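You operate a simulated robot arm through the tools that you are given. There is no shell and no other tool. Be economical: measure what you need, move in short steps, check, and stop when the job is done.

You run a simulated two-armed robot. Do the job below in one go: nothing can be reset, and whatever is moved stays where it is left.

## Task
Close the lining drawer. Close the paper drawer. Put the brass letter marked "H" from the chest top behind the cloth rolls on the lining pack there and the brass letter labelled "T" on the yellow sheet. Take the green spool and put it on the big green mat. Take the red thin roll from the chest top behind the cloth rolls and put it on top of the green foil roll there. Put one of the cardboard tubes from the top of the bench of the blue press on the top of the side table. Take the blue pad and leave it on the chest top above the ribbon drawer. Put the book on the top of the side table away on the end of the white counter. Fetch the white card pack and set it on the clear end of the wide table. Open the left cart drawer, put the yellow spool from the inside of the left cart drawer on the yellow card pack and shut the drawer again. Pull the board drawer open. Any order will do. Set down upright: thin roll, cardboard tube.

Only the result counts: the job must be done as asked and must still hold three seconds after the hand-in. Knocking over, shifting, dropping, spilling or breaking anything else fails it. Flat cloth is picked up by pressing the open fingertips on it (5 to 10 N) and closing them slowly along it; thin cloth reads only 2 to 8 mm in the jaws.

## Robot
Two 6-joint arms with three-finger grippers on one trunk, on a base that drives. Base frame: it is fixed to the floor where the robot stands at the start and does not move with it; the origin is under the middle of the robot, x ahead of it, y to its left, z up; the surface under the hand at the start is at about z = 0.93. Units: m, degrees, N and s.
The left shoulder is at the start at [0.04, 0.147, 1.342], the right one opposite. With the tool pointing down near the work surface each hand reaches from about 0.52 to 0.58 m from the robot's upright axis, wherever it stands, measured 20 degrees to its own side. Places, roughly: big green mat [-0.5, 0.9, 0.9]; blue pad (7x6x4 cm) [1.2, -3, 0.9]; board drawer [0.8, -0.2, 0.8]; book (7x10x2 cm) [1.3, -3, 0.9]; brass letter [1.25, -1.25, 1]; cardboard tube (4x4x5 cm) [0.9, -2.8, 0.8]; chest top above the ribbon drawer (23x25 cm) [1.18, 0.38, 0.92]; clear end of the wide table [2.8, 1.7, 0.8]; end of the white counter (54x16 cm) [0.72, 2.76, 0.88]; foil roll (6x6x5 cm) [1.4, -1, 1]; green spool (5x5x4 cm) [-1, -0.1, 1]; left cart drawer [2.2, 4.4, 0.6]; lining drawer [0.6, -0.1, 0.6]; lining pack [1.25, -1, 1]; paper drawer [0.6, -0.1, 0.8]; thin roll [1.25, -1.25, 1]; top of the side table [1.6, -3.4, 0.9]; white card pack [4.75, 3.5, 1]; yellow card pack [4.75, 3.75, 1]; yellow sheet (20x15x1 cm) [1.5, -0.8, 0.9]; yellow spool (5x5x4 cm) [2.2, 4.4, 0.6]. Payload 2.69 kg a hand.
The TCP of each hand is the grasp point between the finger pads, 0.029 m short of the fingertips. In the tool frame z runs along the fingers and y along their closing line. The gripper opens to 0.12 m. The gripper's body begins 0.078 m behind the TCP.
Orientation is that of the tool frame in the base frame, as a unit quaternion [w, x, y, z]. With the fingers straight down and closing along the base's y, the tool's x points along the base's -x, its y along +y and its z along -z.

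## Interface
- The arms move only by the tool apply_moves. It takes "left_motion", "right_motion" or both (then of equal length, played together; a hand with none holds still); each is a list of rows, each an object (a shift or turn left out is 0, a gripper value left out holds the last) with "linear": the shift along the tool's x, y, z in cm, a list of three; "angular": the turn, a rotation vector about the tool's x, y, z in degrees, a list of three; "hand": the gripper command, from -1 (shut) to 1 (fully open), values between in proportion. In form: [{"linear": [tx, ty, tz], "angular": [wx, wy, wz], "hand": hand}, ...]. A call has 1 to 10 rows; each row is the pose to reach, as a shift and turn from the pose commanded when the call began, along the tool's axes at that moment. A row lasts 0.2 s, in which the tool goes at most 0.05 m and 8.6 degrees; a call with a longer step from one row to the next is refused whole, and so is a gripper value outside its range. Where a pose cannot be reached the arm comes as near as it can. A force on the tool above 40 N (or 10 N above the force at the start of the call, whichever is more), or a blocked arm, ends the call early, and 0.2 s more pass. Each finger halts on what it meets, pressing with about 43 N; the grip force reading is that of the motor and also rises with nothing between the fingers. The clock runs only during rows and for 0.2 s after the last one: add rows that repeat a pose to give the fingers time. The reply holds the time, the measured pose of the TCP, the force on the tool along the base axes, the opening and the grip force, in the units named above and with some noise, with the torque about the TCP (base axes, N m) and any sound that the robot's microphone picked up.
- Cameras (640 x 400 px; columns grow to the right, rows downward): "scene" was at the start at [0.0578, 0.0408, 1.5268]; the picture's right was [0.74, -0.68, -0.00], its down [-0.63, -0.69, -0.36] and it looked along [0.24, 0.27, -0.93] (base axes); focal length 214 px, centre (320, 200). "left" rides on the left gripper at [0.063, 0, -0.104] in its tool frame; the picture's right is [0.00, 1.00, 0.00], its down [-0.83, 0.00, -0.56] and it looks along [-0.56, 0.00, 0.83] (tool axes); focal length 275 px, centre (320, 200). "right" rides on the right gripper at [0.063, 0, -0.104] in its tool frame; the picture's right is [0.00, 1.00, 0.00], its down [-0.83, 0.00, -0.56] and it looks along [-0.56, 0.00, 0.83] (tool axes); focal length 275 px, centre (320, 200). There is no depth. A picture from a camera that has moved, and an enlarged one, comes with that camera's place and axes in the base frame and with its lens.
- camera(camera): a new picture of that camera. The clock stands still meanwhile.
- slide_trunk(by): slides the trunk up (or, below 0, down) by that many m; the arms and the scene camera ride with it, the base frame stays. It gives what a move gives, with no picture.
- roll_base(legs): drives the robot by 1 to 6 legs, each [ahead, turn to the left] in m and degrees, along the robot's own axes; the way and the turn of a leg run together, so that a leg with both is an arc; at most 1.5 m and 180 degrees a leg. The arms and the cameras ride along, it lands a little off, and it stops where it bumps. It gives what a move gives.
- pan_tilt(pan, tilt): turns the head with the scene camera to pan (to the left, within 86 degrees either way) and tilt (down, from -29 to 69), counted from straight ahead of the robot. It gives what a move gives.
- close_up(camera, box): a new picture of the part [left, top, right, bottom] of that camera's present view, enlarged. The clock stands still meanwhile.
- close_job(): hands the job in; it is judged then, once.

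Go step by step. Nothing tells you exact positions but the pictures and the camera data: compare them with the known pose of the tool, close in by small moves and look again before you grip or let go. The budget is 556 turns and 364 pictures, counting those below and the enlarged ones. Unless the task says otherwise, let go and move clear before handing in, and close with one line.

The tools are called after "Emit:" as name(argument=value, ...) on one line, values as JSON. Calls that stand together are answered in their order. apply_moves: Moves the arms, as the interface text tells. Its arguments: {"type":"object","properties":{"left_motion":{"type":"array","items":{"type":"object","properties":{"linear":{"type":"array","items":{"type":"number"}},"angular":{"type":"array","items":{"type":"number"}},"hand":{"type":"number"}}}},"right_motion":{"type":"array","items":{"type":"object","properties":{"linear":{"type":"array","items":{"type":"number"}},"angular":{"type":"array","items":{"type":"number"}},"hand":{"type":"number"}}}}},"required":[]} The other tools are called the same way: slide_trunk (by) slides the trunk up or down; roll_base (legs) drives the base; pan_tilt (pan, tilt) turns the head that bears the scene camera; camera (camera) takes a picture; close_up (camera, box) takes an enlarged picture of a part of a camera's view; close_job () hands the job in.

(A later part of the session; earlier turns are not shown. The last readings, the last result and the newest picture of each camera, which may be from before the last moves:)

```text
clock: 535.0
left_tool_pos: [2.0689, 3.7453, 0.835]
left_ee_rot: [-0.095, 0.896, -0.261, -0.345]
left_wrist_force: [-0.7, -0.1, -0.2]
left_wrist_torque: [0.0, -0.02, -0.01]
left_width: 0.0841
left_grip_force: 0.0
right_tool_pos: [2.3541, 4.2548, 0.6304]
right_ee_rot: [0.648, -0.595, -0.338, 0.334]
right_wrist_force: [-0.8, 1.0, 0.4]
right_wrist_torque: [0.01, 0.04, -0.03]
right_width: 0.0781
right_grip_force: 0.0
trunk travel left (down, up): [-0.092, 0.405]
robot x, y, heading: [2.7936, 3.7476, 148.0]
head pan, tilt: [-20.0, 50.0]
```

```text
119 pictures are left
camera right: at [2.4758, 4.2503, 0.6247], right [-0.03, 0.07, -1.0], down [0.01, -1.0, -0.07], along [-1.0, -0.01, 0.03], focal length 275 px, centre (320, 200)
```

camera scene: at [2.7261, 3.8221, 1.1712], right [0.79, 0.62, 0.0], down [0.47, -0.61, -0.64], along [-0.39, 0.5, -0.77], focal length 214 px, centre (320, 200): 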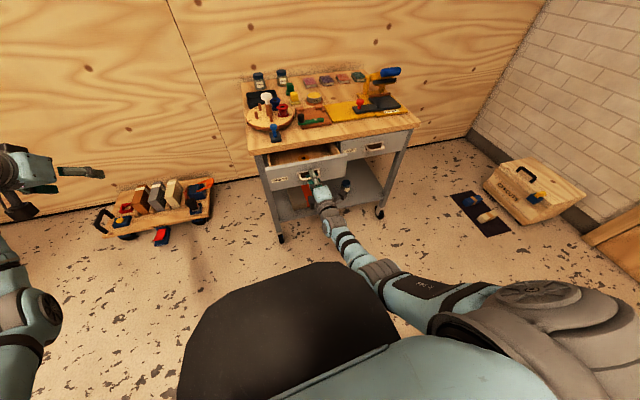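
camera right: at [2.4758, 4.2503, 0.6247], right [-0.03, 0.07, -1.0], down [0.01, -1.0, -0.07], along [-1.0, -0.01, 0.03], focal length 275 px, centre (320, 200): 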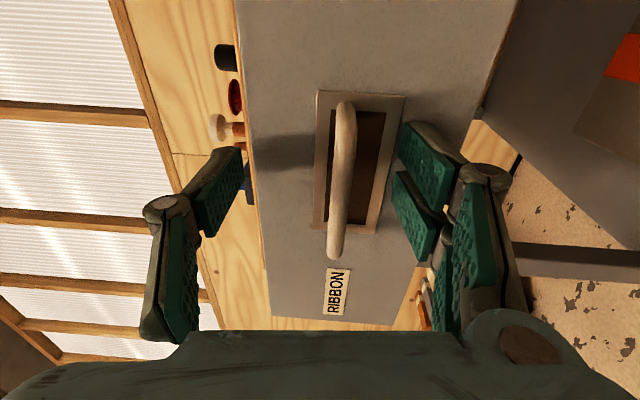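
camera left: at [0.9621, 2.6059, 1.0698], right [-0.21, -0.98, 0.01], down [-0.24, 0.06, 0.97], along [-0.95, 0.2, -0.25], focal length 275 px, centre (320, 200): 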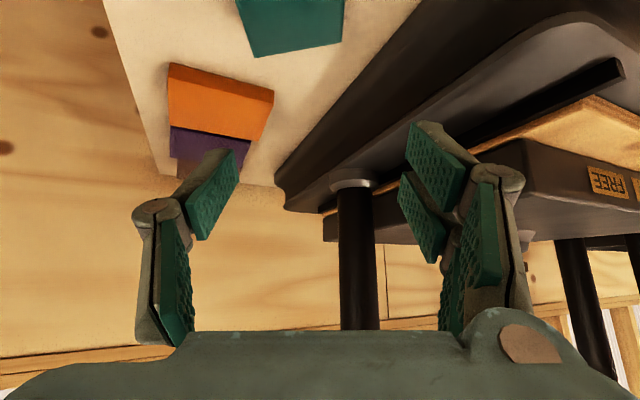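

Emit:
roll_base(legs=[[0, -2.4]])

Emit:
apply_moves(right_motion=[{"linear": [-0.8, 0.7, 0], "hand": 0}, {"linear": [-1, 0.7, 0], "hand": -0.5}, {"linear": [-1, 0.7, 0], "hand": -1}, {"linear": [-1, 0.7, 0], "hand": -1}])

Emit:
roll_base(legs=[[-0.1, 0]])

Emit:
close_up(camera="scene", box=[220, 60, 440, 240])

```text
clock: 535.8
left_tool_pos: [2.0692, 3.776, 0.8334]
left_ee_rot: [-0.103, 0.891, -0.281, -0.343]
left_wrist_force: [-0.7, 0.7, -0.1]
left_wrist_torque: [0.0, -0.02, -0.01]
left_width: 0.0839
left_grip_force: 0.0
right_tool_pos: [2.3757, 4.2724, 0.6299]
right_ee_rot: [0.655, -0.602, -0.325, 0.321]
right_wrist_force: [0.0, 0.5, -0.6]
right_wrist_torque: [0.02, 0.0, 0.01]
right_width: 0.0778
right_grip_force: 0.0
trunk travel left (down, up): [-0.092, 0.405]
robot x, y, heading: [2.7905, 3.7477, 145.7]
head pan, tilt: [-20.0, 50.0]
```

```text
clock: 536.8
left_tool_pos: [2.068, 3.7779, 0.8315]
left_ee_rot: [-0.102, 0.891, -0.281, -0.341]
left_wrist_force: [-0.1, 0.3, 0.6]
left_wrist_torque: [0.0, -0.01, 0.03]
left_width: 0.084
left_grip_force: 0.1
right_tool_pos: [2.3689, 4.2643, 0.6203]
right_ee_rot: [0.652, -0.605, -0.327, 0.32]
right_wrist_force: [-0.1, -0.7, -12.0]
right_wrist_torque: [-1.11, -0.35, -0.15]
right_width: 0.0098
right_grip_force: 36.9
trunk travel left (down, up): [-0.092, 0.405]
robot x, y, heading: [2.7908, 3.7506, 145.9]
head pan, tilt: [-20.0, 50.0]
```

```text
clock: 538.5
left_tool_pos: [2.1528, 3.7201, 0.8325]
left_ee_rot: [-0.103, 0.891, -0.28, -0.343]
left_wrist_force: [-0.6, 0.0, -0.1]
left_wrist_torque: [0.01, 0.04, 0.01]
left_width: 0.084
left_grip_force: 0.1
right_tool_pos: [2.4519, 4.206, 0.6203]
right_ee_rot: [0.651, -0.605, -0.327, 0.321]
right_wrist_force: [-4.1, -5.6, -1.6]
right_wrist_torque: [-0.92, -0.24, -0.97]
right_width: 0.0097
right_grip_force: 37.1
trunk travel left (down, up): [-0.092, 0.405]
robot x, y, heading: [2.8764, 3.6862, 145.7]
head pan, tilt: [-20.0, 50.0]
stopped in leg 1: the force on the tool passed its limit at 41 N (the readings are from after the stop); the commanded pose is now the measured one
```

```text
2.22 times, centred on (330, 150) of scene
camera zoom: at [2.8121, 3.7628, 1.1716], right [0.81, 0.59, 0.0], down [0.45, -0.62, -0.64], along [-0.38, 0.52, -0.77], focal length 477 px, centre (298, 311)
```

zoom: 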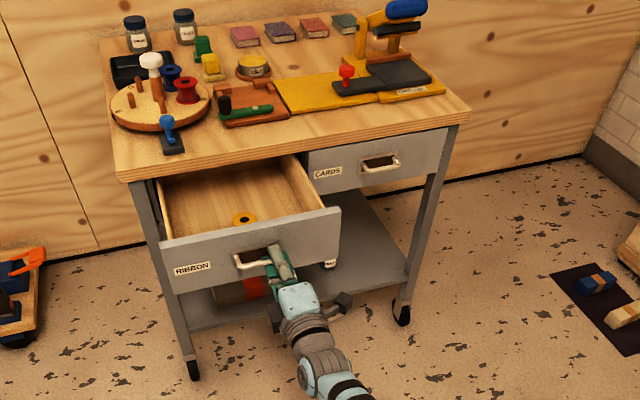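

Drawer is open with the yellow spool near the front. I release and back the base away.

Emit:
apply_moves(right_motion=[{"hand": -0.6}, {"hand": -0.2}, {"hand": 0.1}, {"hand": 0.1}])

Emit:
roll_base(legs=[[-0.12, 0]])

Emit:
camera(camera="right")

```text
clock: 539.5
left_tool_pos: [2.152, 3.7204, 0.8329]
left_ee_rot: [-0.103, 0.891, -0.28, -0.343]
left_wrist_force: [0.2, -1.1, 1.0]
left_wrist_torque: [-0.02, 0.0, 0.04]
left_width: 0.084
left_grip_force: 0.0
right_tool_pos: [2.4522, 4.2049, 0.6216]
right_ee_rot: [0.651, -0.605, -0.328, 0.321]
right_wrist_force: [-0.1, 0.1, -0.3]
right_wrist_torque: [-0.01, 0.02, -0.01]
right_width: 0.066
right_grip_force: 0.0
trunk travel left (down, up): [-0.092, 0.405]
robot x, y, heading: [2.8784, 3.6884, 145.8]
head pan, tilt: [-20.0, 50.0]
```

```text
clock: 540.7
left_tool_pos: [2.2521, 3.6517, 0.8337]
left_ee_rot: [-0.103, 0.89, -0.28, -0.344]
left_wrist_force: [0.2, -0.6, 0.5]
left_wrist_torque: [-0.04, -0.01, 0.0]
left_width: 0.084
left_grip_force: 0.1
right_tool_pos: [2.5516, 4.1377, 0.6212]
right_ee_rot: [0.652, -0.604, -0.326, 0.321]
right_wrist_force: [0.1, 0.1, -0.2]
right_wrist_torque: [-0.03, 0.0, -0.03]
right_width: 0.0662
right_grip_force: 0.0
trunk travel left (down, up): [-0.092, 0.405]
robot x, y, heading: [2.9742, 3.6222, 145.8]
head pan, tilt: [-20.0, 50.0]
```

```text
117 pictures are left
camera right: at [2.6727, 4.1293, 0.6161], right [-0.02, 0.07, -1.0], down [-0.03, -1.0, -0.07], along [-1.0, 0.03, 0.02], focal length 275 px, centre (320, 200)
```

right: 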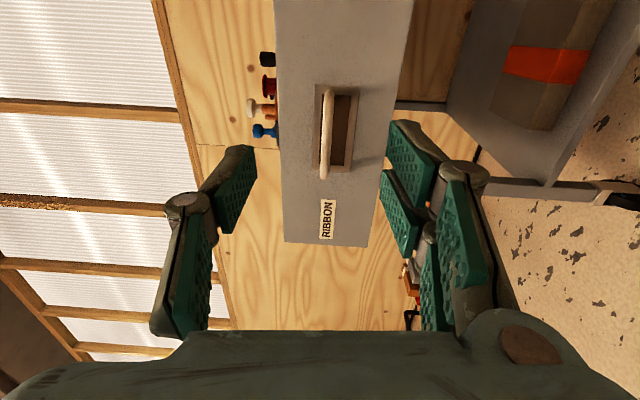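

Emit:
apply_moves(right_motion=[{"angular": [0, 0, 8.5]}, {"angular": [0, 0, 17]}, {"angular": [0, 0, 25.5]}, {"angular": [0, 0, 34]}, {"angular": [0, 0, 42.5]}, {"angular": [0, 0, 51]}, {"angular": [0, 0, 59.5]}, {"angular": [0, 0, 68]}, {"angular": [0, 0, 76.5]}, {"angular": [0, 0, 85]}])

Emit:
apply_moves(right_motion=[{"linear": [-2, 0, 0], "angular": [0, 8.5, 0]}, {"linear": [-4, 0, 0], "angular": [0, 17, 0]}, {"linear": [-6, 0, 0], "angular": [0, 25.5, 0]}, {"linear": [-8, 0, 0], "angular": [0, 34, 0]}, {"linear": [-10, 0, 0], "angular": [0, 42.5, 0]}, {"linear": [-12, 0, 0], "angular": [0, 51, 0]}, {"linear": [-14, 0, 0], "angular": [0, 59.5, 0]}, {"linear": [-16, 0, 0], "angular": [0, 68, 0]}, {"linear": [-18, 0, 0], "angular": [0, 76.5, 0]}, {"linear": [-20, 0, 0], "angular": [0, 85, 0]}])

Emit:
camera(camera="right")

```text
clock: 542.9
left_tool_pos: [2.2514, 3.6531, 0.8332]
left_ee_rot: [-0.102, 0.891, -0.28, -0.342]
left_wrist_force: [0.1, 0.0, 0.7]
left_wrist_torque: [0.02, -0.02, -0.01]
left_width: 0.084
left_grip_force: 0.0
right_tool_pos: [2.5511, 4.1373, 0.6214]
right_ee_rot: [0.262, -0.667, 0.168, 0.677]
right_wrist_force: [0.2, 0.5, -0.5]
right_wrist_torque: [0.0, 0.02, 0.01]
right_width: 0.0662
right_grip_force: 0.2
trunk travel left (down, up): [-0.092, 0.405]
robot x, y, heading: [2.9758, 3.622, 146.0]
head pan, tilt: [-20.0, 50.0]
```

```text
clock: 545.1
left_tool_pos: [2.2531, 3.6522, 0.8339]
left_ee_rot: [-0.102, 0.891, -0.28, -0.342]
left_wrist_force: [-0.1, -0.6, 1.0]
left_wrist_torque: [0.02, -0.02, -0.01]
left_width: 0.084
left_grip_force: 0.1
right_tool_pos: [2.581, 4.095, 0.8119]
right_ee_rot: [-0.086, 0.948, -0.301, -0.057]
right_wrist_force: [0.1, 0.6, 1.0]
right_wrist_torque: [0.0, 0.03, 0.0]
right_width: 0.0659
right_grip_force: 0.1
right hand out of reach, approached as far as the arm can: row 1, 2, 10
trunk travel left (down, up): [-0.092, 0.405]
robot x, y, heading: [2.9766, 3.6235, 146.0]
head pan, tilt: [-20.0, 50.0]
```

```text
116 pictures are left
camera right: at [2.6379, 4.0402, 0.9021], right [-0.58, -0.81, -0.13], down [-0.65, 0.35, 0.68], along [-0.5, 0.47, -0.73], focal length 275 px, centre (320, 200)
```

right: 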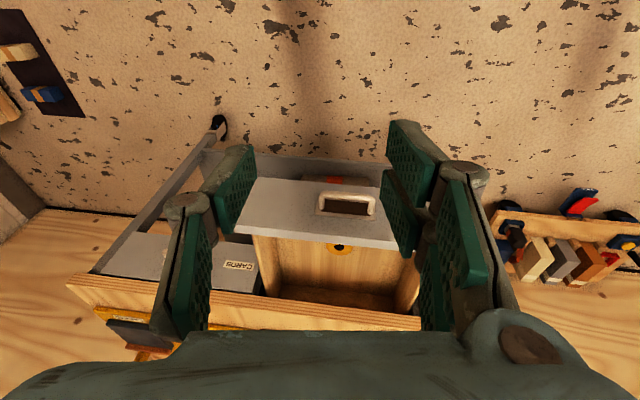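

Emit:
apply_moves(right_motion=[{"linear": [1.5, 0, 0], "angular": [-3.5, 4, 0], "hand": 0.3}, {"linear": [3, 0, 0], "angular": [-7, 8, 0]}, {"linear": [4, 0, -1], "angular": [-7.5, 9, 0]}, {"linear": [4, 0, -1], "angular": [-7.5, 9, 0]}])

Emit:
roll_base(legs=[[0.32, 0]])

Emit:
camera(camera="right")

Emit:
camera(camera="scene")

```text
clock: 546.1
left_tool_pos: [2.2509, 3.6526, 0.8334]
left_ee_rot: [-0.102, 0.891, -0.28, -0.343]
left_wrist_force: [-0.4, -0.2, -0.1]
left_wrist_torque: [0.03, -0.05, 0.0]
left_width: 0.084
left_grip_force: 0.1
right_tool_pos: [2.6059, 4.075, 0.8152]
right_ee_rot: [0.005, 0.953, -0.303, 0.008]
right_wrist_force: [0.5, -0.5, -0.4]
right_wrist_torque: [0.02, -0.02, -0.03]
right_width: 0.0781
right_grip_force: 0.1
right hand out of reach, approached as far as the arm can: row 3, 4
trunk travel left (down, up): [-0.092, 0.405]
robot x, y, heading: [2.9733, 3.6221, 146.0]
head pan, tilt: [-20.0, 50.0]
```

```text
clock: 548.3
left_tool_pos: [1.9846, 3.8325, 0.8328]
left_ee_rot: [-0.104, 0.89, -0.281, -0.343]
left_wrist_force: [0.3, -0.2, 0.0]
left_wrist_torque: [0.01, 0.0, -0.02]
left_width: 0.084
left_grip_force: 0.0
right_tool_pos: [2.3394, 4.2547, 0.8151]
right_ee_rot: [0.005, 0.953, -0.304, 0.008]
right_wrist_force: [0.7, 0.2, 0.0]
right_wrist_torque: [0.0, 0.01, 0.0]
right_width: 0.078
right_grip_force: 0.0
trunk travel left (down, up): [-0.092, 0.405]
robot x, y, heading: [2.7106, 3.8036, 146.2]
head pan, tilt: [-20.0, 50.0]
```

```text
115 pictures are left
camera right: at [2.3897, 4.2205, 0.9182], right [-0.57, -0.82, 0.01], down [-0.69, 0.49, 0.54], along [-0.45, 0.31, -0.84], focal length 275 px, centre (320, 200)
```

right: 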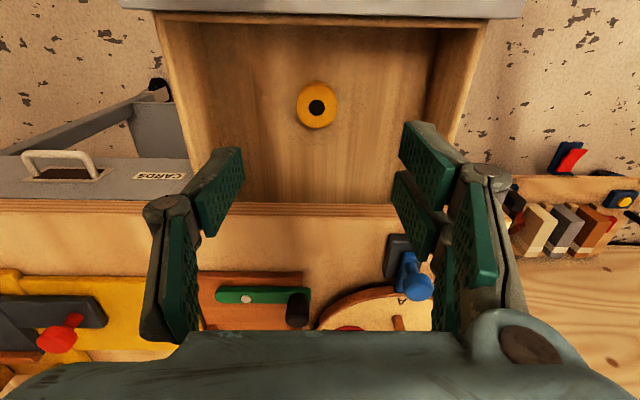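

```text
114 pictures are left
camera scene: at [2.6455, 3.8762, 1.1714], right [0.81, 0.59, 0.0], down [0.45, -0.62, -0.64], along [-0.38, 0.52, -0.77], focal length 214 px, centre (320, 200)
```

scene: 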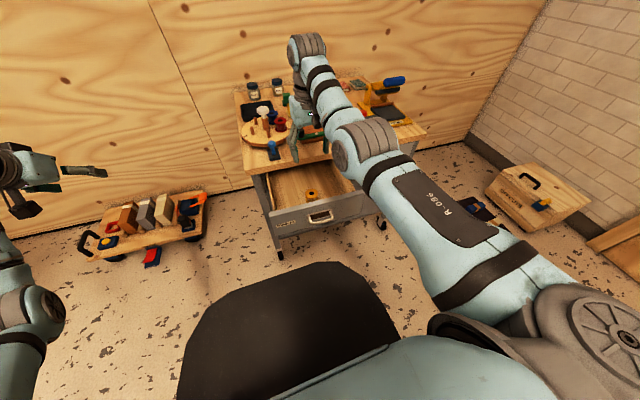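

Emit:
apply_moves(right_motion=[{"linear": [-1.5, 0, 4], "hand": 0.3}, {"linear": [-1.5, 0, 8]}, {"linear": [-1.5, 0, 12]}, {"linear": [-1.5, 0, 14]}, {"linear": [-1.5, 0, 14]}])

Emit:
camera(camera="right")

Emit:
close_up(camera="scene", box=[220, 60, 440, 240])

```text
clock: 549.5
left_tool_pos: [1.9849, 3.8337, 0.8332]
left_ee_rot: [-0.103, 0.891, -0.281, -0.343]
left_wrist_force: [0.1, -0.2, 0.3]
left_wrist_torque: [0.0, 0.0, -0.01]
left_width: 0.084
left_grip_force: 0.2
right_tool_pos: [2.3358, 4.258, 0.6755]
right_ee_rot: [0.005, 0.953, -0.303, 0.007]
right_wrist_force: [0.6, -1.5, 0.4]
right_wrist_torque: [0.01, 0.02, 0.01]
right_width: 0.0779
right_grip_force: 0.1
right hand out of reach, approached as far as the arm can: row 1, 3, 4, 5
trunk travel left (down, up): [-0.092, 0.405]
robot x, y, heading: [2.7086, 3.8005, 145.9]
head pan, tilt: [-20.0, 50.0]
```

```text
113 pictures are left
camera right: at [2.3849, 4.2232, 0.779], right [-0.57, -0.82, 0.01], down [-0.69, 0.49, 0.54], along [-0.45, 0.31, -0.84], focal length 275 px, centre (320, 200)
```

right: 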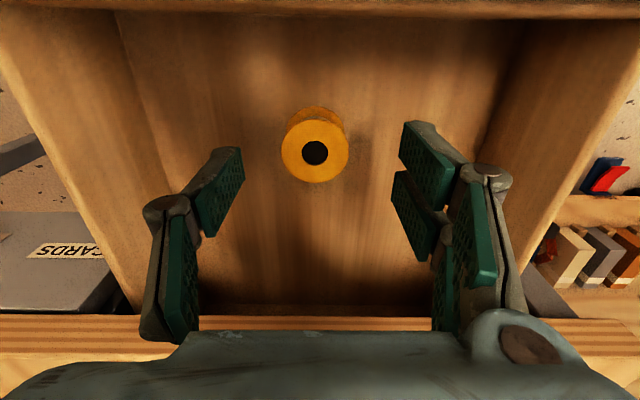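

```text
2.22 times, centred on (330, 150) of scene
camera zoom: at [2.6457, 3.876, 1.1715], right [0.81, 0.59, 0.0], down [0.45, -0.62, -0.64], along [-0.38, 0.52, -0.77], focal length 477 px, centre (298, 311)
```

zoom: 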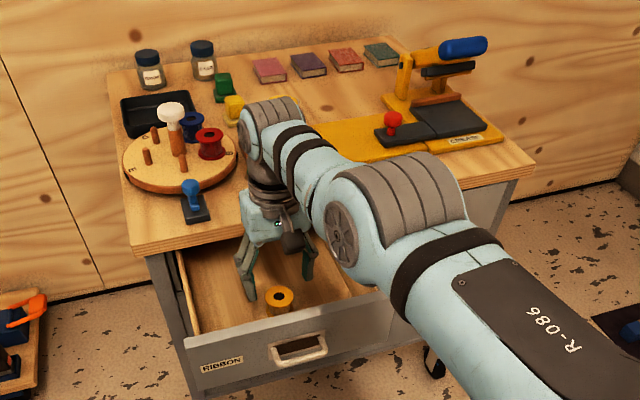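

Emit:
roll_base(legs=[[0.04, 0]])

Emit:
apply_moves(right_motion=[{"linear": [1, 0, 0]}, {"linear": [1.8, 0, 1]}, {"linear": [1.8, 0, 1]}])

Emit:
camera(camera="right")

```text
clock: 550.4
left_tool_pos: [1.9535, 3.8543, 0.8337]
left_ee_rot: [-0.103, 0.891, -0.281, -0.343]
left_wrist_force: [0.5, 0.6, -0.2]
left_wrist_torque: [0.02, 0.0, -0.01]
left_width: 0.084
left_grip_force: 0.1
right_tool_pos: [2.3009, 4.2791, 0.6757]
right_ee_rot: [0.005, 0.953, -0.303, 0.007]
right_wrist_force: [-0.4, -0.7, 0.0]
right_wrist_torque: [-0.01, 0.01, -0.05]
right_width: 0.0781
right_grip_force: 0.1
trunk travel left (down, up): [-0.092, 0.405]
robot x, y, heading: [2.6738, 3.8265, 146.1]
head pan, tilt: [-20.0, 50.0]
```

```text
clock: 551.2
left_tool_pos: [1.9523, 3.8538, 0.8335]
left_ee_rot: [-0.103, 0.891, -0.28, -0.343]
left_wrist_force: [0.1, -0.9, 0.3]
left_wrist_torque: [0.01, 0.03, 0.06]
left_width: 0.0839
left_grip_force: 0.2
right_tool_pos: [2.3042, 4.2755, 0.663]
right_ee_rot: [0.006, 0.953, -0.303, 0.009]
right_wrist_force: [-0.2, 0.7, -1.1]
right_wrist_torque: [0.01, 0.01, 0.02]
right_width: 0.078
right_grip_force: 0.1
right hand out of reach, approached as far as the arm can: row 1, 2, 3
trunk travel left (down, up): [-0.092, 0.405]
robot x, y, heading: [2.6737, 3.824, 145.7]
head pan, tilt: [-20.0, 50.0]
```

```text
111 pictures are left
camera right: at [2.3534, 4.242, 0.7671], right [-0.57, -0.82, 0.01], down [-0.69, 0.49, 0.54], along [-0.44, 0.31, -0.84], focal length 275 px, centre (320, 200)
```

right: 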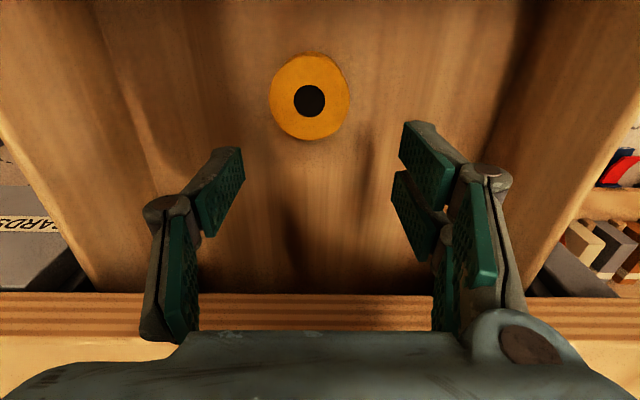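

Emit:
apply_moves(right_motion=[{"linear": [2, 0, 0]}, {"linear": [3.5, 0, 0]}, {"linear": [3.5, 0, 0]}])

Emit:
camera(camera="right")

```text
clock: 552.0
left_tool_pos: [1.953, 3.854, 0.8332]
left_ee_rot: [-0.103, 0.891, -0.28, -0.343]
left_wrist_force: [0.7, -0.6, 0.4]
left_wrist_torque: [-0.04, 0.0, 0.03]
left_width: 0.084
left_grip_force: 0.1
right_tool_pos: [2.3026, 4.2751, 0.6612]
right_ee_rot: [0.006, 0.953, -0.303, 0.008]
right_wrist_force: [-0.8, -0.4, 0.3]
right_wrist_torque: [-0.01, -0.01, 0.01]
right_width: 0.0779
right_grip_force: 0.1
right hand out of reach, approached as far as the arm can: row 1, 2, 3
trunk travel left (down, up): [-0.092, 0.405]
robot x, y, heading: [2.6761, 3.829, 145.7]
head pan, tilt: [-20.0, 50.0]
```

```text
110 pictures are left
camera right: at [2.3524, 4.2401, 0.765], right [-0.57, -0.82, 0.01], down [-0.69, 0.49, 0.54], along [-0.44, 0.31, -0.84], focal length 275 px, centre (320, 200)
```

right: 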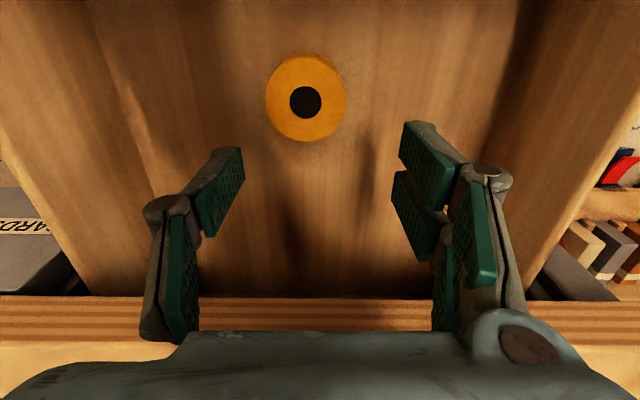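

Emit:
roll_base(legs=[[-0.026, 0]])

Emit:
apply_moves(right_motion=[{"linear": [0, 0, 1.5]}, {"linear": [0, 0, 3]}, {"linear": [0, 0, 3]}])

Emit:
camera(camera="right")

```text
clock: 552.8
left_tool_pos: [1.9743, 3.8404, 0.8331]
left_ee_rot: [-0.102, 0.891, -0.28, -0.342]
left_wrist_force: [0.4, 0.5, -0.7]
left_wrist_torque: [0.02, 0.01, 0.02]
left_width: 0.0837
left_grip_force: 0.0
right_tool_pos: [2.3242, 4.2603, 0.6614]
right_ee_rot: [0.006, 0.953, -0.303, 0.008]
right_wrist_force: [0.5, -0.4, 0.1]
right_wrist_torque: [0.04, 0.02, 0.03]
right_width: 0.0779
right_grip_force: 0.0
trunk travel left (down, up): [-0.092, 0.405]
robot x, y, heading: [2.6954, 3.8078, 146.1]
head pan, tilt: [-20.0, 50.0]
```

```text
clock: 553.6
left_tool_pos: [1.9737, 3.8403, 0.8331]
left_ee_rot: [-0.102, 0.891, -0.28, -0.342]
left_wrist_force: [0.6, -0.4, 0.2]
left_wrist_torque: [-0.02, -0.03, -0.03]
left_width: 0.0839
left_grip_force: 0.1
right_tool_pos: [2.3288, 4.2575, 0.6316]
right_ee_rot: [0.006, 0.953, -0.303, 0.008]
right_wrist_force: [-0.5, 0.0, 0.2]
right_wrist_torque: [-0.01, 0.0, -0.01]
right_width: 0.078
right_grip_force: 0.0
right hand out of reach, approached as far as the arm can: row 2, 3
trunk travel left (down, up): [-0.092, 0.405]
robot x, y, heading: [2.7007, 3.8108, 146.0]
head pan, tilt: [-20.0, 50.0]
```

```text
109 pictures are left
camera right: at [2.3781, 4.2234, 0.7354], right [-0.57, -0.82, 0.0], down [-0.69, 0.49, 0.54], along [-0.44, 0.31, -0.84], focal length 275 px, centre (320, 200)
```

right: 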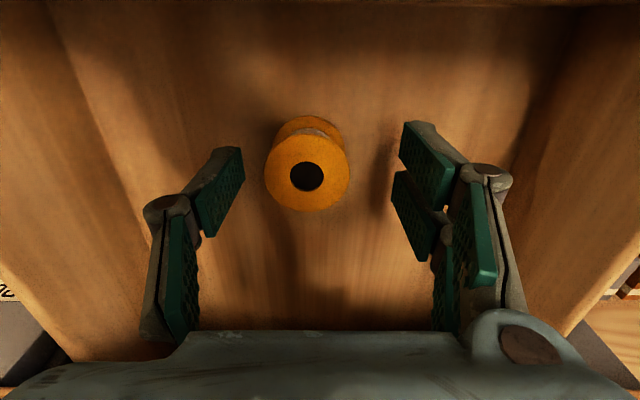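

Emit:
roll_base(legs=[[0.02, 0]])

Emit:
apply_moves(right_motion=[{"linear": [0, -0.7, 1.5]}, {"linear": [0, -0.7, 2.8]}, {"linear": [0, -0.7, 2.8]}])

Emit:
camera(camera="right")

```text
clock: 554.4
left_tool_pos: [1.9586, 3.8504, 0.8337]
left_ee_rot: [-0.103, 0.891, -0.28, -0.343]
left_wrist_force: [0.4, 0.3, 0.2]
left_wrist_torque: [0.01, 0.03, -0.01]
left_width: 0.0841
left_grip_force: 0.1
right_tool_pos: [2.3114, 4.2682, 0.6327]
right_ee_rot: [0.006, 0.953, -0.303, 0.008]
right_wrist_force: [-0.2, 0.2, 0.6]
right_wrist_torque: [0.02, 0.03, 0.0]
right_width: 0.0779
right_grip_force: 0.1
trunk travel left (down, up): [-0.092, 0.405]
robot x, y, heading: [2.6798, 3.8236, 145.9]
head pan, tilt: [-20.0, 50.0]
```

```text
clock: 555.2
left_tool_pos: [1.9582, 3.8516, 0.833]
left_ee_rot: [-0.102, 0.891, -0.28, -0.343]
left_wrist_force: [1.0, -0.4, 0.4]
left_wrist_torque: [-0.01, 0.0, 0.01]
left_width: 0.0839
left_grip_force: 0.0
right_tool_pos: [2.3193, 4.2737, 0.6054]
right_ee_rot: [0.005, 0.953, -0.302, 0.009]
right_wrist_force: [-0.6, -0.2, 0.0]
right_wrist_torque: [-0.03, 0.01, -0.01]
right_width: 0.078
right_grip_force: 0.1
right hand out of reach, approached as far as the arm can: row 2, 3
trunk travel left (down, up): [-0.092, 0.405]
robot x, y, heading: [2.6803, 3.8243, 145.8]
head pan, tilt: [-20.0, 50.0]
```

```text
108 pictures are left
camera right: at [2.3702, 4.2378, 0.7085], right [-0.57, -0.82, 0.01], down [-0.69, 0.49, 0.54], along [-0.44, 0.31, -0.84], focal length 275 px, centre (320, 200)
```

right: 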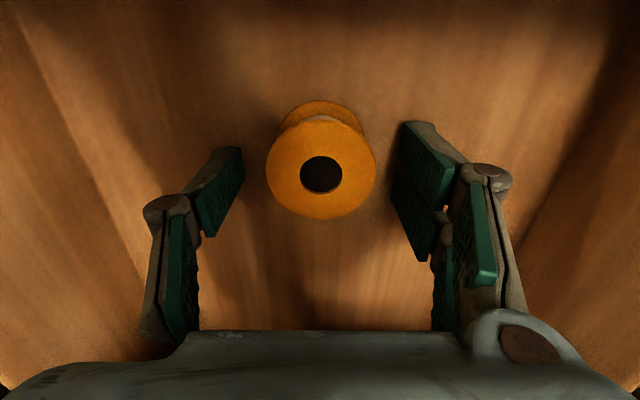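

Emit:
roll_base(legs=[[-0.01, 0]])

Emit:
apply_moves(right_motion=[{"hand": 0.1}, {"hand": -0.1}, {"hand": -0.3}, {"hand": -0.5}, {"hand": -0.5}])

Emit:
camera(camera="right")

```text
clock: 555.9
left_tool_pos: [1.9651, 3.8456, 0.8321]
left_ee_rot: [-0.103, 0.891, -0.28, -0.343]
left_wrist_force: [0.7, 0.2, 0.2]
left_wrist_torque: [0.02, 0.03, -0.04]
left_width: 0.0839
left_grip_force: 0.1
right_tool_pos: [2.3289, 4.2661, 0.6045]
right_ee_rot: [0.006, 0.953, -0.304, 0.009]
right_wrist_force: [0.2, 0.0, -1.1]
right_wrist_torque: [0.02, 0.04, 0.04]
right_width: 0.0783
right_grip_force: 0.0
trunk travel left (down, up): [-0.092, 0.405]
robot x, y, heading: [2.6902, 3.8165, 145.8]
head pan, tilt: [-20.0, 50.0]
```

```text
clock: 557.1
left_tool_pos: [1.9656, 3.8451, 0.833]
left_ee_rot: [-0.103, 0.891, -0.281, -0.343]
left_wrist_force: [0.1, 0.1, 0.7]
left_wrist_torque: [-0.01, -0.02, 0.02]
left_width: 0.0838
left_grip_force: 0.0
right_tool_pos: [2.3284, 4.2665, 0.6047]
right_ee_rot: [0.005, 0.953, -0.303, 0.009]
right_wrist_force: [0.8, 0.7, 0.6]
right_wrist_torque: [0.01, -0.01, 0.03]
right_width: 0.0435
right_grip_force: 43.0
trunk travel left (down, up): [-0.092, 0.405]
robot x, y, heading: [2.6869, 3.8181, 145.9]
head pan, tilt: [-20.0, 50.0]
```

```text
107 pictures are left
camera right: at [2.3783, 4.2323, 0.7085], right [-0.57, -0.82, 0.01], down [-0.69, 0.49, 0.54], along [-0.44, 0.31, -0.84], focal length 275 px, centre (320, 200)
```

right: 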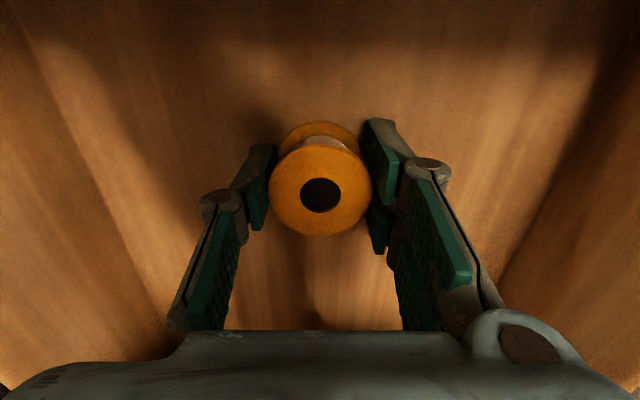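

Spool gripped. I lift straight up with the trunk.

Emit:
slide_trunk(by=0.35)

Emit:
roll_base(legs=[[-0.15, 0]])

Emit:
camera(camera="scene")

Emit:
camera(camera="right")

```text
clock: 560.5
left_tool_pos: [1.9648, 3.8456, 1.1848]
left_ee_rot: [-0.102, 0.891, -0.28, -0.343]
left_wrist_force: [-0.6, -0.2, 0.3]
left_wrist_torque: [0.0, -0.01, 0.02]
left_width: 0.084
left_grip_force: 0.1
right_tool_pos: [2.3281, 4.2647, 0.9565]
right_ee_rot: [0.005, 0.953, -0.303, 0.008]
right_wrist_force: [-0.7, 0.1, -0.8]
right_wrist_torque: [0.03, 0.02, -0.02]
right_width: 0.0436
right_grip_force: 43.3
trunk travel left (down, up): [-0.442, 0.055]
robot x, y, heading: [2.6909, 3.8166, 146.0]
head pan, tilt: [-20.0, 50.0]
```

```text
clock: 561.9
left_tool_pos: [2.0861, 3.7631, 1.1824]
left_ee_rot: [-0.102, 0.891, -0.28, -0.342]
left_wrist_force: [-0.6, 0.7, -0.4]
left_wrist_torque: [-0.02, 0.01, -0.01]
left_width: 0.0839
left_grip_force: 0.2
right_tool_pos: [2.4506, 4.1832, 0.9538]
right_ee_rot: [0.006, 0.952, -0.305, 0.011]
right_wrist_force: [0.1, 0.5, -0.6]
right_wrist_torque: [-0.02, -0.07, 0.01]
right_width: 0.0434
right_grip_force: 42.8
trunk travel left (down, up): [-0.442, 0.055]
robot x, y, heading: [2.8139, 3.7302, 145.7]
head pan, tilt: [-20.0, 50.0]
```

```text
106 pictures are left
camera scene: at [2.7469, 3.8074, 1.5222], right [0.81, 0.59, 0.0], down [0.45, -0.62, -0.64], along [-0.38, 0.52, -0.77], focal length 214 px, centre (320, 200)
```

scene: 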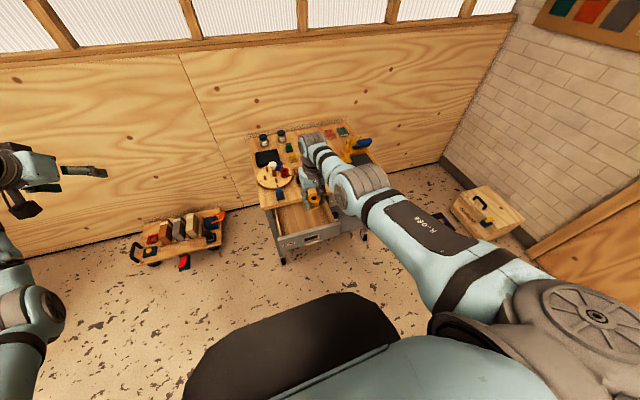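

```text
105 pictures are left
camera right: at [2.5003, 4.1497, 1.0582], right [-0.57, -0.82, 0.01], down [-0.69, 0.49, 0.54], along [-0.44, 0.3, -0.84], focal length 275 px, centre (320, 200)
```

right: 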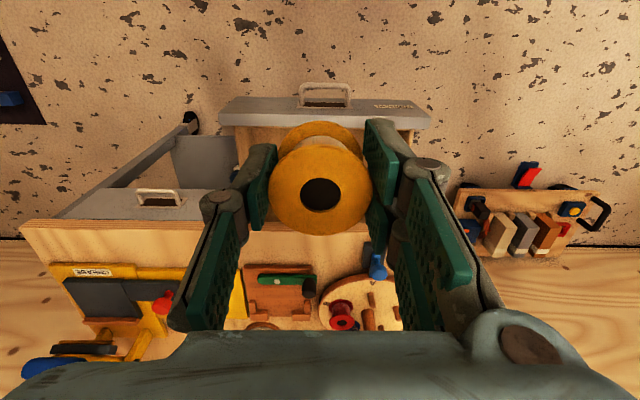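

Now I shift the base right so the left hand can push the drawer shut.

Emit:
roll_base(legs=[[-0.1, 0], [0, -90], [0.5, 0], [0, 90]])

Emit:
pan_tilt(pan=20, tilt=50)

Emit:
camera(camera="scene")

Emit:
camera(camera="left")

```text
clock: 573.2
left_tool_pos: [2.4493, 4.11, 1.1842]
left_ee_rot: [-0.099, 0.894, -0.27, -0.343]
left_wrist_force: [-0.2, -0.7, 0.5]
left_wrist_torque: [-0.02, 0.0, 0.0]
left_width: 0.0842
left_grip_force: 0.1
right_tool_pos: [2.8012, 4.5394, 0.9551]
right_ee_rot: [0.006, 0.957, -0.291, 0.009]
right_wrist_force: [-0.5, 0.3, -0.2]
right_wrist_torque: [0.0, -0.01, 0.01]
right_width: 0.0425
right_grip_force: 42.9
trunk travel left (down, up): [-0.442, 0.055]
robot x, y, heading: [3.1685, 4.0972, 147.5]
head pan, tilt: [-20.0, 50.0]
```

```text
clock: 574.3
left_tool_pos: [2.4475, 4.1094, 1.1839]
left_ee_rot: [-0.098, 0.894, -0.27, -0.343]
left_wrist_force: [0.6, 0.4, -0.7]
left_wrist_torque: [-0.01, 0.0, -0.01]
left_width: 0.084
left_grip_force: 0.0
right_tool_pos: [2.8011, 4.5381, 0.9561]
right_ee_rot: [0.006, 0.957, -0.291, 0.008]
right_wrist_force: [-0.3, -0.2, -0.5]
right_wrist_torque: [0.01, 0.0, 0.02]
right_width: 0.0425
right_grip_force: 43.4
trunk travel left (down, up): [-0.442, 0.055]
robot x, y, heading: [3.1686, 4.0964, 147.3]
head pan, tilt: [20.0, 50.0]
```

```text
104 pictures are left
camera scene: at [3.0793, 4.1245, 1.5225], right [0.22, 0.98, 0.0], down [0.75, -0.17, -0.64], along [-0.63, 0.14, -0.77], focal length 214 px, centre (320, 200)
```

scene: 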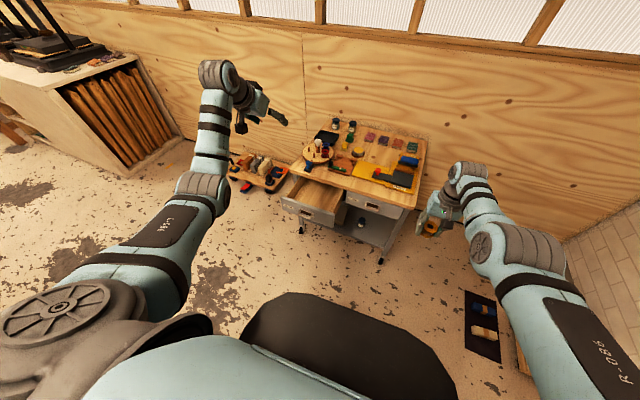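

```text
103 pictures are left
camera left: at [2.5449, 4.0447, 1.2199], right [-0.55, -0.83, 0.01], down [-0.2, 0.15, 0.97], along [-0.81, 0.53, -0.25], focal length 275 px, centre (320, 200)
```

left: 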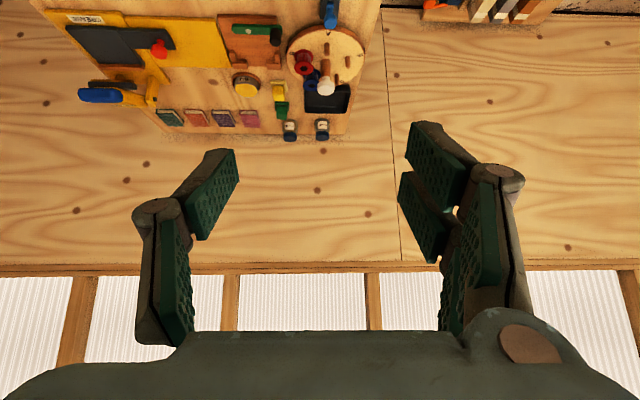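

Emit:
slide_trunk(by=-0.4)

Emit:
apply_moves(left_motion=[{"linear": [2.6, -1, 3], "hand": -1}, {"linear": [5.2, -2, 6]}, {"linear": [7.8, -3, 9]}, {"linear": [9.2, -4, 10.6]}, {"linear": [9.2, -4, 10.6]}])

Emit:
camera(camera="scene")

Emit:
camera(camera="left")

```text
clock: 578.1
left_tool_pos: [2.4496, 4.1085, 0.7845]
left_ee_rot: [-0.098, 0.894, -0.269, -0.344]
left_wrist_force: [-0.1, -0.3, -0.6]
left_wrist_torque: [0.0, -0.03, 0.01]
left_width: 0.0839
left_grip_force: 0.0
right_tool_pos: [2.8019, 4.5386, 0.5556]
right_ee_rot: [0.006, 0.957, -0.291, 0.009]
right_wrist_force: [-0.1, 0.5, 0.2]
right_wrist_torque: [0.02, 0.0, 0.0]
right_width: 0.0424
right_grip_force: 42.9
trunk travel left (down, up): [-0.042, 0.455]
robot x, y, heading: [3.1736, 4.0986, 147.7]
head pan, tilt: [20.0, 50.0]
```

```text
clock: 579.4
left_tool_pos: [2.4657, 4.1431, 0.6415]
left_ee_rot: [-0.099, 0.893, -0.273, -0.344]
left_wrist_force: [-0.6, 0.1, -0.4]
left_wrist_torque: [0.02, -0.02, 0.0]
left_width: 0.0001
left_grip_force: 28.2
left hand out of reach, approached as far as the arm can: row 2, 3, 4, 5
right_tool_pos: [2.8012, 4.5388, 0.555]
right_ee_rot: [0.005, 0.956, -0.292, 0.008]
right_wrist_force: [0.0, -0.9, -0.9]
right_wrist_torque: [-0.01, 0.01, -0.01]
right_width: 0.0423
right_grip_force: 42.9
trunk travel left (down, up): [-0.042, 0.455]
robot x, y, heading: [3.1694, 4.101, 147.6]
head pan, tilt: [20.0, 50.0]
```

```text
102 pictures are left
camera scene: at [3.0794, 4.1243, 1.1213], right [0.22, 0.98, 0.0], down [0.75, -0.17, -0.64], along [-0.63, 0.14, -0.77], focal length 214 px, centre (320, 200)
```

scene: 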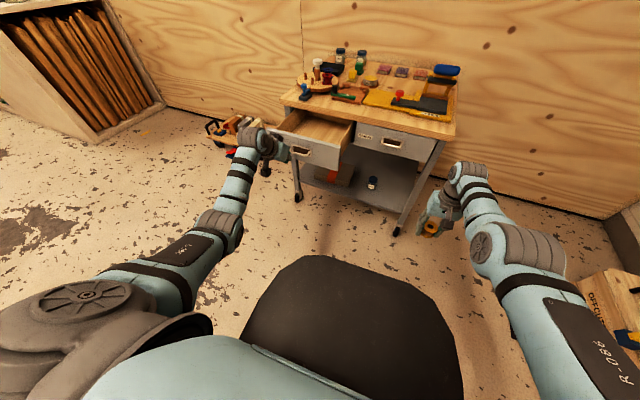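

```text
101 pictures are left
camera left: at [2.5612, 4.0775, 0.677], right [-0.56, -0.83, 0.01], down [-0.2, 0.15, 0.97], along [-0.81, 0.54, -0.25], focal length 275 px, centre (320, 200)
```

left: 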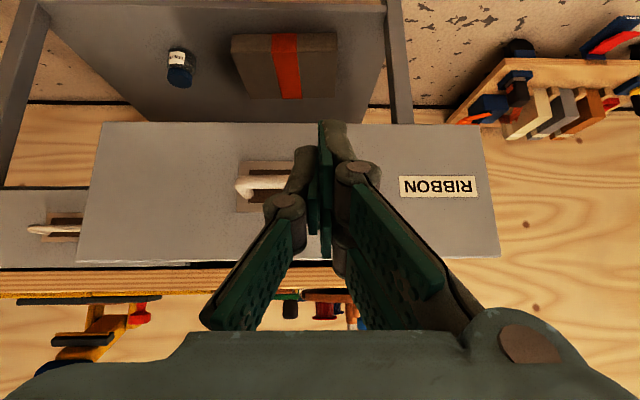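

Emit:
roll_base(legs=[[0.16, -1]])

Emit:
camera(camera="scene")

Emit:
camera(camera="left")

```text
clock: 580.8
left_tool_pos: [2.3333, 4.2408, 0.6418]
left_ee_rot: [-0.102, 0.891, -0.28, -0.342]
left_wrist_force: [0.5, 0.6, -0.3]
left_wrist_torque: [0.02, -0.02, -0.01]
left_width: 0.0002
left_grip_force: 28.3
right_tool_pos: [2.6752, 4.6322, 0.5541]
right_ee_rot: [0.006, 0.954, -0.298, 0.01]
right_wrist_force: [0.5, -0.2, -1.4]
right_wrist_torque: [-0.04, -0.06, 0.0]
right_width: 0.0419
right_grip_force: 43.0
trunk travel left (down, up): [-0.042, 0.455]
robot x, y, heading: [3.0422, 4.186, 146.4]
head pan, tilt: [20.0, 50.0]
```

```text
100 pictures are left
camera scene: at [2.9461, 4.2133, 1.1212], right [0.24, 0.97, 0.0], down [0.75, -0.18, -0.64], along [-0.62, 0.15, -0.77], focal length 214 px, centre (320, 200)
```

scene: 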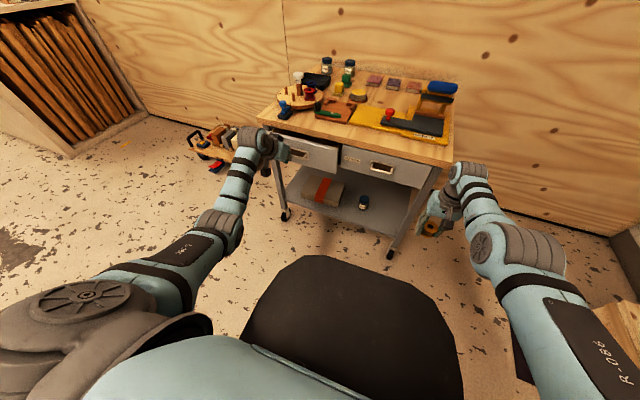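

```text
99 pictures are left
camera left: at [2.4275, 4.1743, 0.6767], right [-0.57, -0.82, 0.01], down [-0.2, 0.15, 0.97], along [-0.8, 0.55, -0.25], focal length 275 px, centre (320, 200)
```

left: 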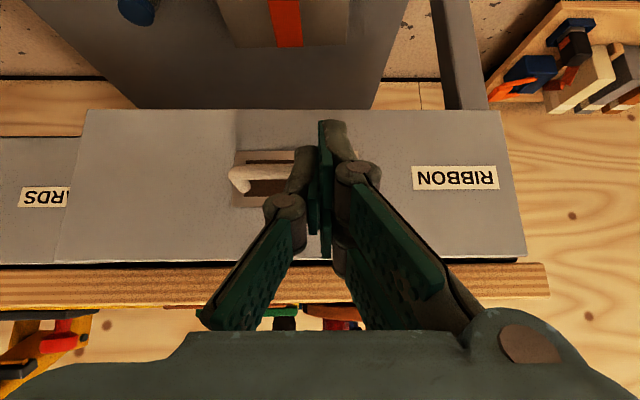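

Emit:
roll_base(legs=[[0.04, 0]])

Emit:
close_up(camera="scene", box=[240, 60, 460, 220])

```text
clock: 581.6
left_tool_pos: [2.3002, 4.2634, 0.6416]
left_ee_rot: [-0.102, 0.891, -0.281, -0.342]
left_wrist_force: [-0.1, -0.6, 0.2]
left_wrist_torque: [-0.01, -0.01, 0.04]
left_width: 0.0
left_grip_force: 28.7
right_tool_pos: [2.6423, 4.6532, 0.5554]
right_ee_rot: [0.005, 0.954, -0.299, 0.009]
right_wrist_force: [-0.1, -0.3, -0.9]
right_wrist_torque: [-0.06, -0.03, -0.02]
right_width: 0.0417
right_grip_force: 43.2
trunk travel left (down, up): [-0.042, 0.455]
robot x, y, heading: [3.0071, 4.2012, 146.4]
head pan, tilt: [20.0, 50.0]
```

```text
2.50 times, centred on (350, 140) of scene
camera zoom: at [2.9131, 4.2353, 1.1212], right [0.23, 0.97, 0.0], down [0.75, -0.18, -0.64], along [-0.62, 0.15, -0.77], focal length 536 px, centre (245, 350)
```

zoom: 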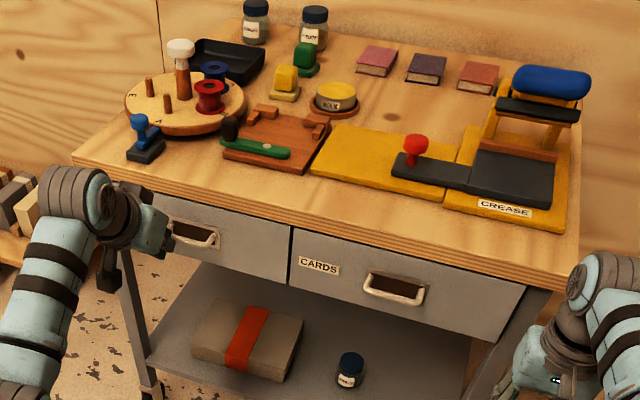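

Emit:
apply_moves(left_motion=[{"linear": [-0.4, 0, 0.35]}, {"linear": [-0.8, 0, 0.7]}, {"linear": [-1.2, 0, 1.05]}, {"linear": [-1.6, 0, 1.4]}])

Emit:
camera(camera="left")

Emit:
close_up(camera="scene", box=[260, 120, 400, 220])

```text
clock: 582.6
left_tool_pos: [2.2842, 4.2729, 0.6441]
left_ee_rot: [-0.102, 0.891, -0.279, -0.344]
left_wrist_force: [16.2, -13.6, 8.6]
left_wrist_torque: [-0.15, -0.23, -0.05]
left_width: 0.0001
left_grip_force: 28.2
right_tool_pos: [2.6433, 4.652, 0.5573]
right_ee_rot: [0.004, 0.954, -0.3, 0.006]
right_wrist_force: [-0.4, 0.1, -0.6]
right_wrist_torque: [-0.02, -0.04, 0.03]
right_width: 0.0418
right_grip_force: 43.2
trunk travel left (down, up): [-0.042, 0.455]
robot x, y, heading: [3.0085, 4.2058, 146.5]
head pan, tilt: [20.0, 50.0]
```

```text
97 pictures are left
camera left: at [2.3795, 4.2061, 0.68], right [-0.57, -0.82, 0.01], down [-0.19, 0.15, 0.97], along [-0.8, 0.55, -0.25], focal length 275 px, centre (320, 200)
```

left: 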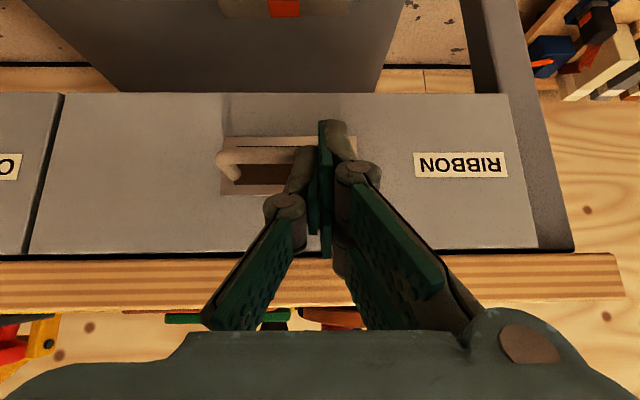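

```text
4.00 times, centred on (330, 170) of scene
camera zoom: at [2.9179, 4.2326, 1.1218], right [0.23, 0.97, 0.0], down [0.74, -0.18, -0.65], along [-0.63, 0.15, -0.76], focal length 858 px, centre (280, 320)
```

zoom: 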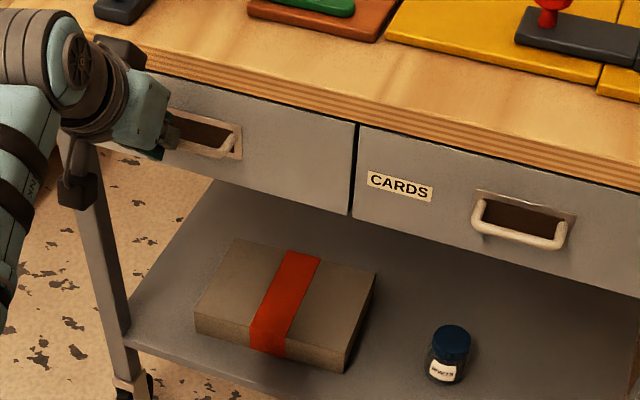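

Drawer is shut. I back away, raise the trunk and look toward the card packs.

Emit:
roll_base(legs=[[-0.3, 0]])

Emit:
slide_trunk(by=0.4)

Emit:
roll_base(legs=[[0, -90]])

Emit:
pan_tilt(pan=-50, tilt=25)

Emit:
camera(camera="scene")

Emit:
pan_tilt(pan=0, tilt=25)

Emit:
camera(camera="scene")

```text
clock: 584.7
left_tool_pos: [2.5342, 4.1094, 0.6407]
left_ee_rot: [-0.102, 0.891, -0.281, -0.343]
left_wrist_force: [-0.1, -1.1, 0.3]
left_wrist_torque: [-0.02, -0.03, -0.02]
left_width: 0.0
left_grip_force: 28.9
right_tool_pos: [2.8942, 4.4868, 0.5546]
right_ee_rot: [0.005, 0.954, -0.3, 0.008]
right_wrist_force: [0.4, 0.4, -0.1]
right_wrist_torque: [0.04, -0.01, 0.02]
right_width: 0.0416
right_grip_force: 43.3
trunk travel left (down, up): [-0.042, 0.455]
robot x, y, heading: [3.2565, 4.0399, 146.0]
head pan, tilt: [20.0, 50.0]
```

```text
clock: 588.5
left_tool_pos: [2.5335, 4.109, 1.0423]
left_ee_rot: [-0.102, 0.891, -0.281, -0.342]
left_wrist_force: [-0.6, 0.5, 0.1]
left_wrist_torque: [0.0, 0.03, 0.0]
left_width: 0.0002
left_grip_force: 28.6
right_tool_pos: [2.8941, 4.4876, 0.9561]
right_ee_rot: [0.006, 0.954, -0.3, 0.009]
right_wrist_force: [-0.4, -0.2, -0.9]
right_wrist_torque: [0.04, 0.02, 0.01]
right_width: 0.0414
right_grip_force: 43.1
trunk travel left (down, up): [-0.442, 0.055]
robot x, y, heading: [3.2536, 4.0428, 146.3]
head pan, tilt: [20.0, 50.0]
```

```text
clock: 592.7
left_tool_pos: [3.3132, 4.7632, 1.0424]
left_ee_rot: [0.313, -0.439, 0.824, 0.173]
left_wrist_force: [0.2, 0.4, 0.2]
left_wrist_torque: [0.0, -0.01, 0.01]
left_width: 0.0
left_grip_force: 28.6
right_tool_pos: [3.6971, 4.4101, 0.9555]
right_ee_rot: [-0.011, -0.47, 0.883, -0.002]
right_wrist_force: [0.5, 0.7, 0.2]
right_wrist_torque: [-0.01, -0.01, -0.02]
right_width: 0.0414
right_grip_force: 42.9
trunk travel left (down, up): [-0.442, 0.055]
robot x, y, heading: [3.2595, 4.0397, 57.3]
head pan, tilt: [20.0, 50.0]
```

```text
clock: 594.1
left_tool_pos: [3.3128, 4.7632, 1.043]
left_ee_rot: [0.313, -0.439, 0.824, 0.173]
left_wrist_force: [-0.2, 0.0, -0.2]
left_wrist_torque: [-0.03, -0.02, -0.03]
left_width: 0.0001
left_grip_force: 28.9
right_tool_pos: [3.6972, 4.4105, 0.9558]
right_ee_rot: [-0.01, -0.47, 0.882, -0.002]
right_wrist_force: [0.0, 0.2, 0.0]
right_wrist_torque: [0.01, -0.01, -0.01]
right_width: 0.0415
right_grip_force: 42.8
trunk travel left (down, up): [-0.442, 0.055]
robot x, y, heading: [3.2583, 4.0355, 57.2]
head pan, tilt: [-50.0, 25.0]
```

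```text
95 pictures are left
camera scene: at [3.3583, 4.0679, 1.56], right [0.13, -0.99, 0.0], down [-0.42, -0.05, -0.91], along [0.9, 0.12, -0.42], focal length 214 px, centre (320, 200)
```

scene: 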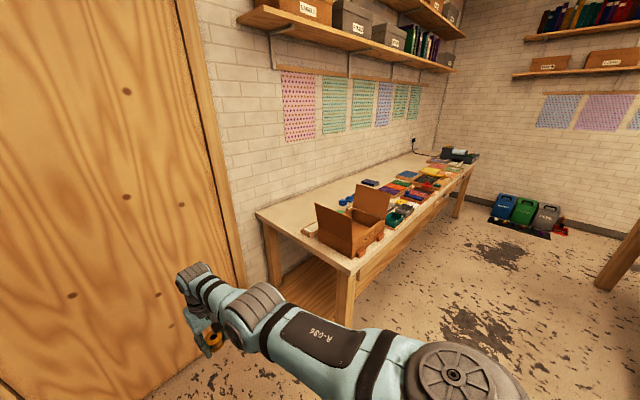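

```text
clock: 595.3
left_tool_pos: [3.3132, 4.7631, 1.0425]
left_ee_rot: [0.312, -0.44, 0.824, 0.173]
left_wrist_force: [0.4, -0.6, 0.9]
left_wrist_torque: [-0.01, 0.02, -0.02]
left_width: 0.0
left_grip_force: 28.8
right_tool_pos: [3.6973, 4.4107, 0.9554]
right_ee_rot: [-0.011, -0.47, 0.882, -0.003]
right_wrist_force: [0.0, -0.2, -0.7]
right_wrist_torque: [-0.03, 0.01, -0.01]
right_width: 0.0415
right_grip_force: 43.0
trunk travel left (down, up): [-0.442, 0.055]
robot x, y, heading: [3.2556, 4.0389, 57.5]
head pan, tilt: [0.0, 25.0]
```

```text
94 pictures are left
camera scene: at [3.3167, 4.1335, 1.56], right [0.84, -0.54, 0.0], down [-0.23, -0.36, -0.91], along [0.49, 0.76, -0.42], focal length 214 px, centre (320, 200)
```

scene: 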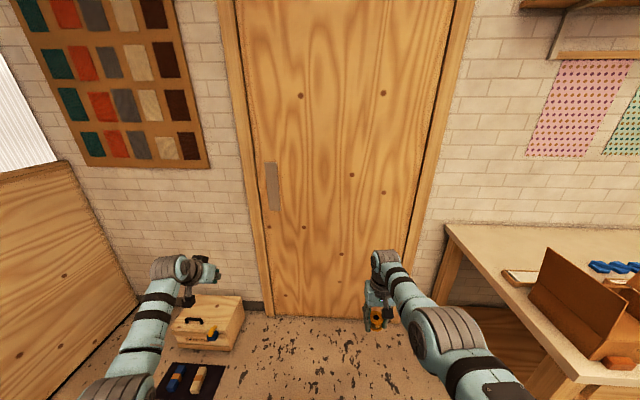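

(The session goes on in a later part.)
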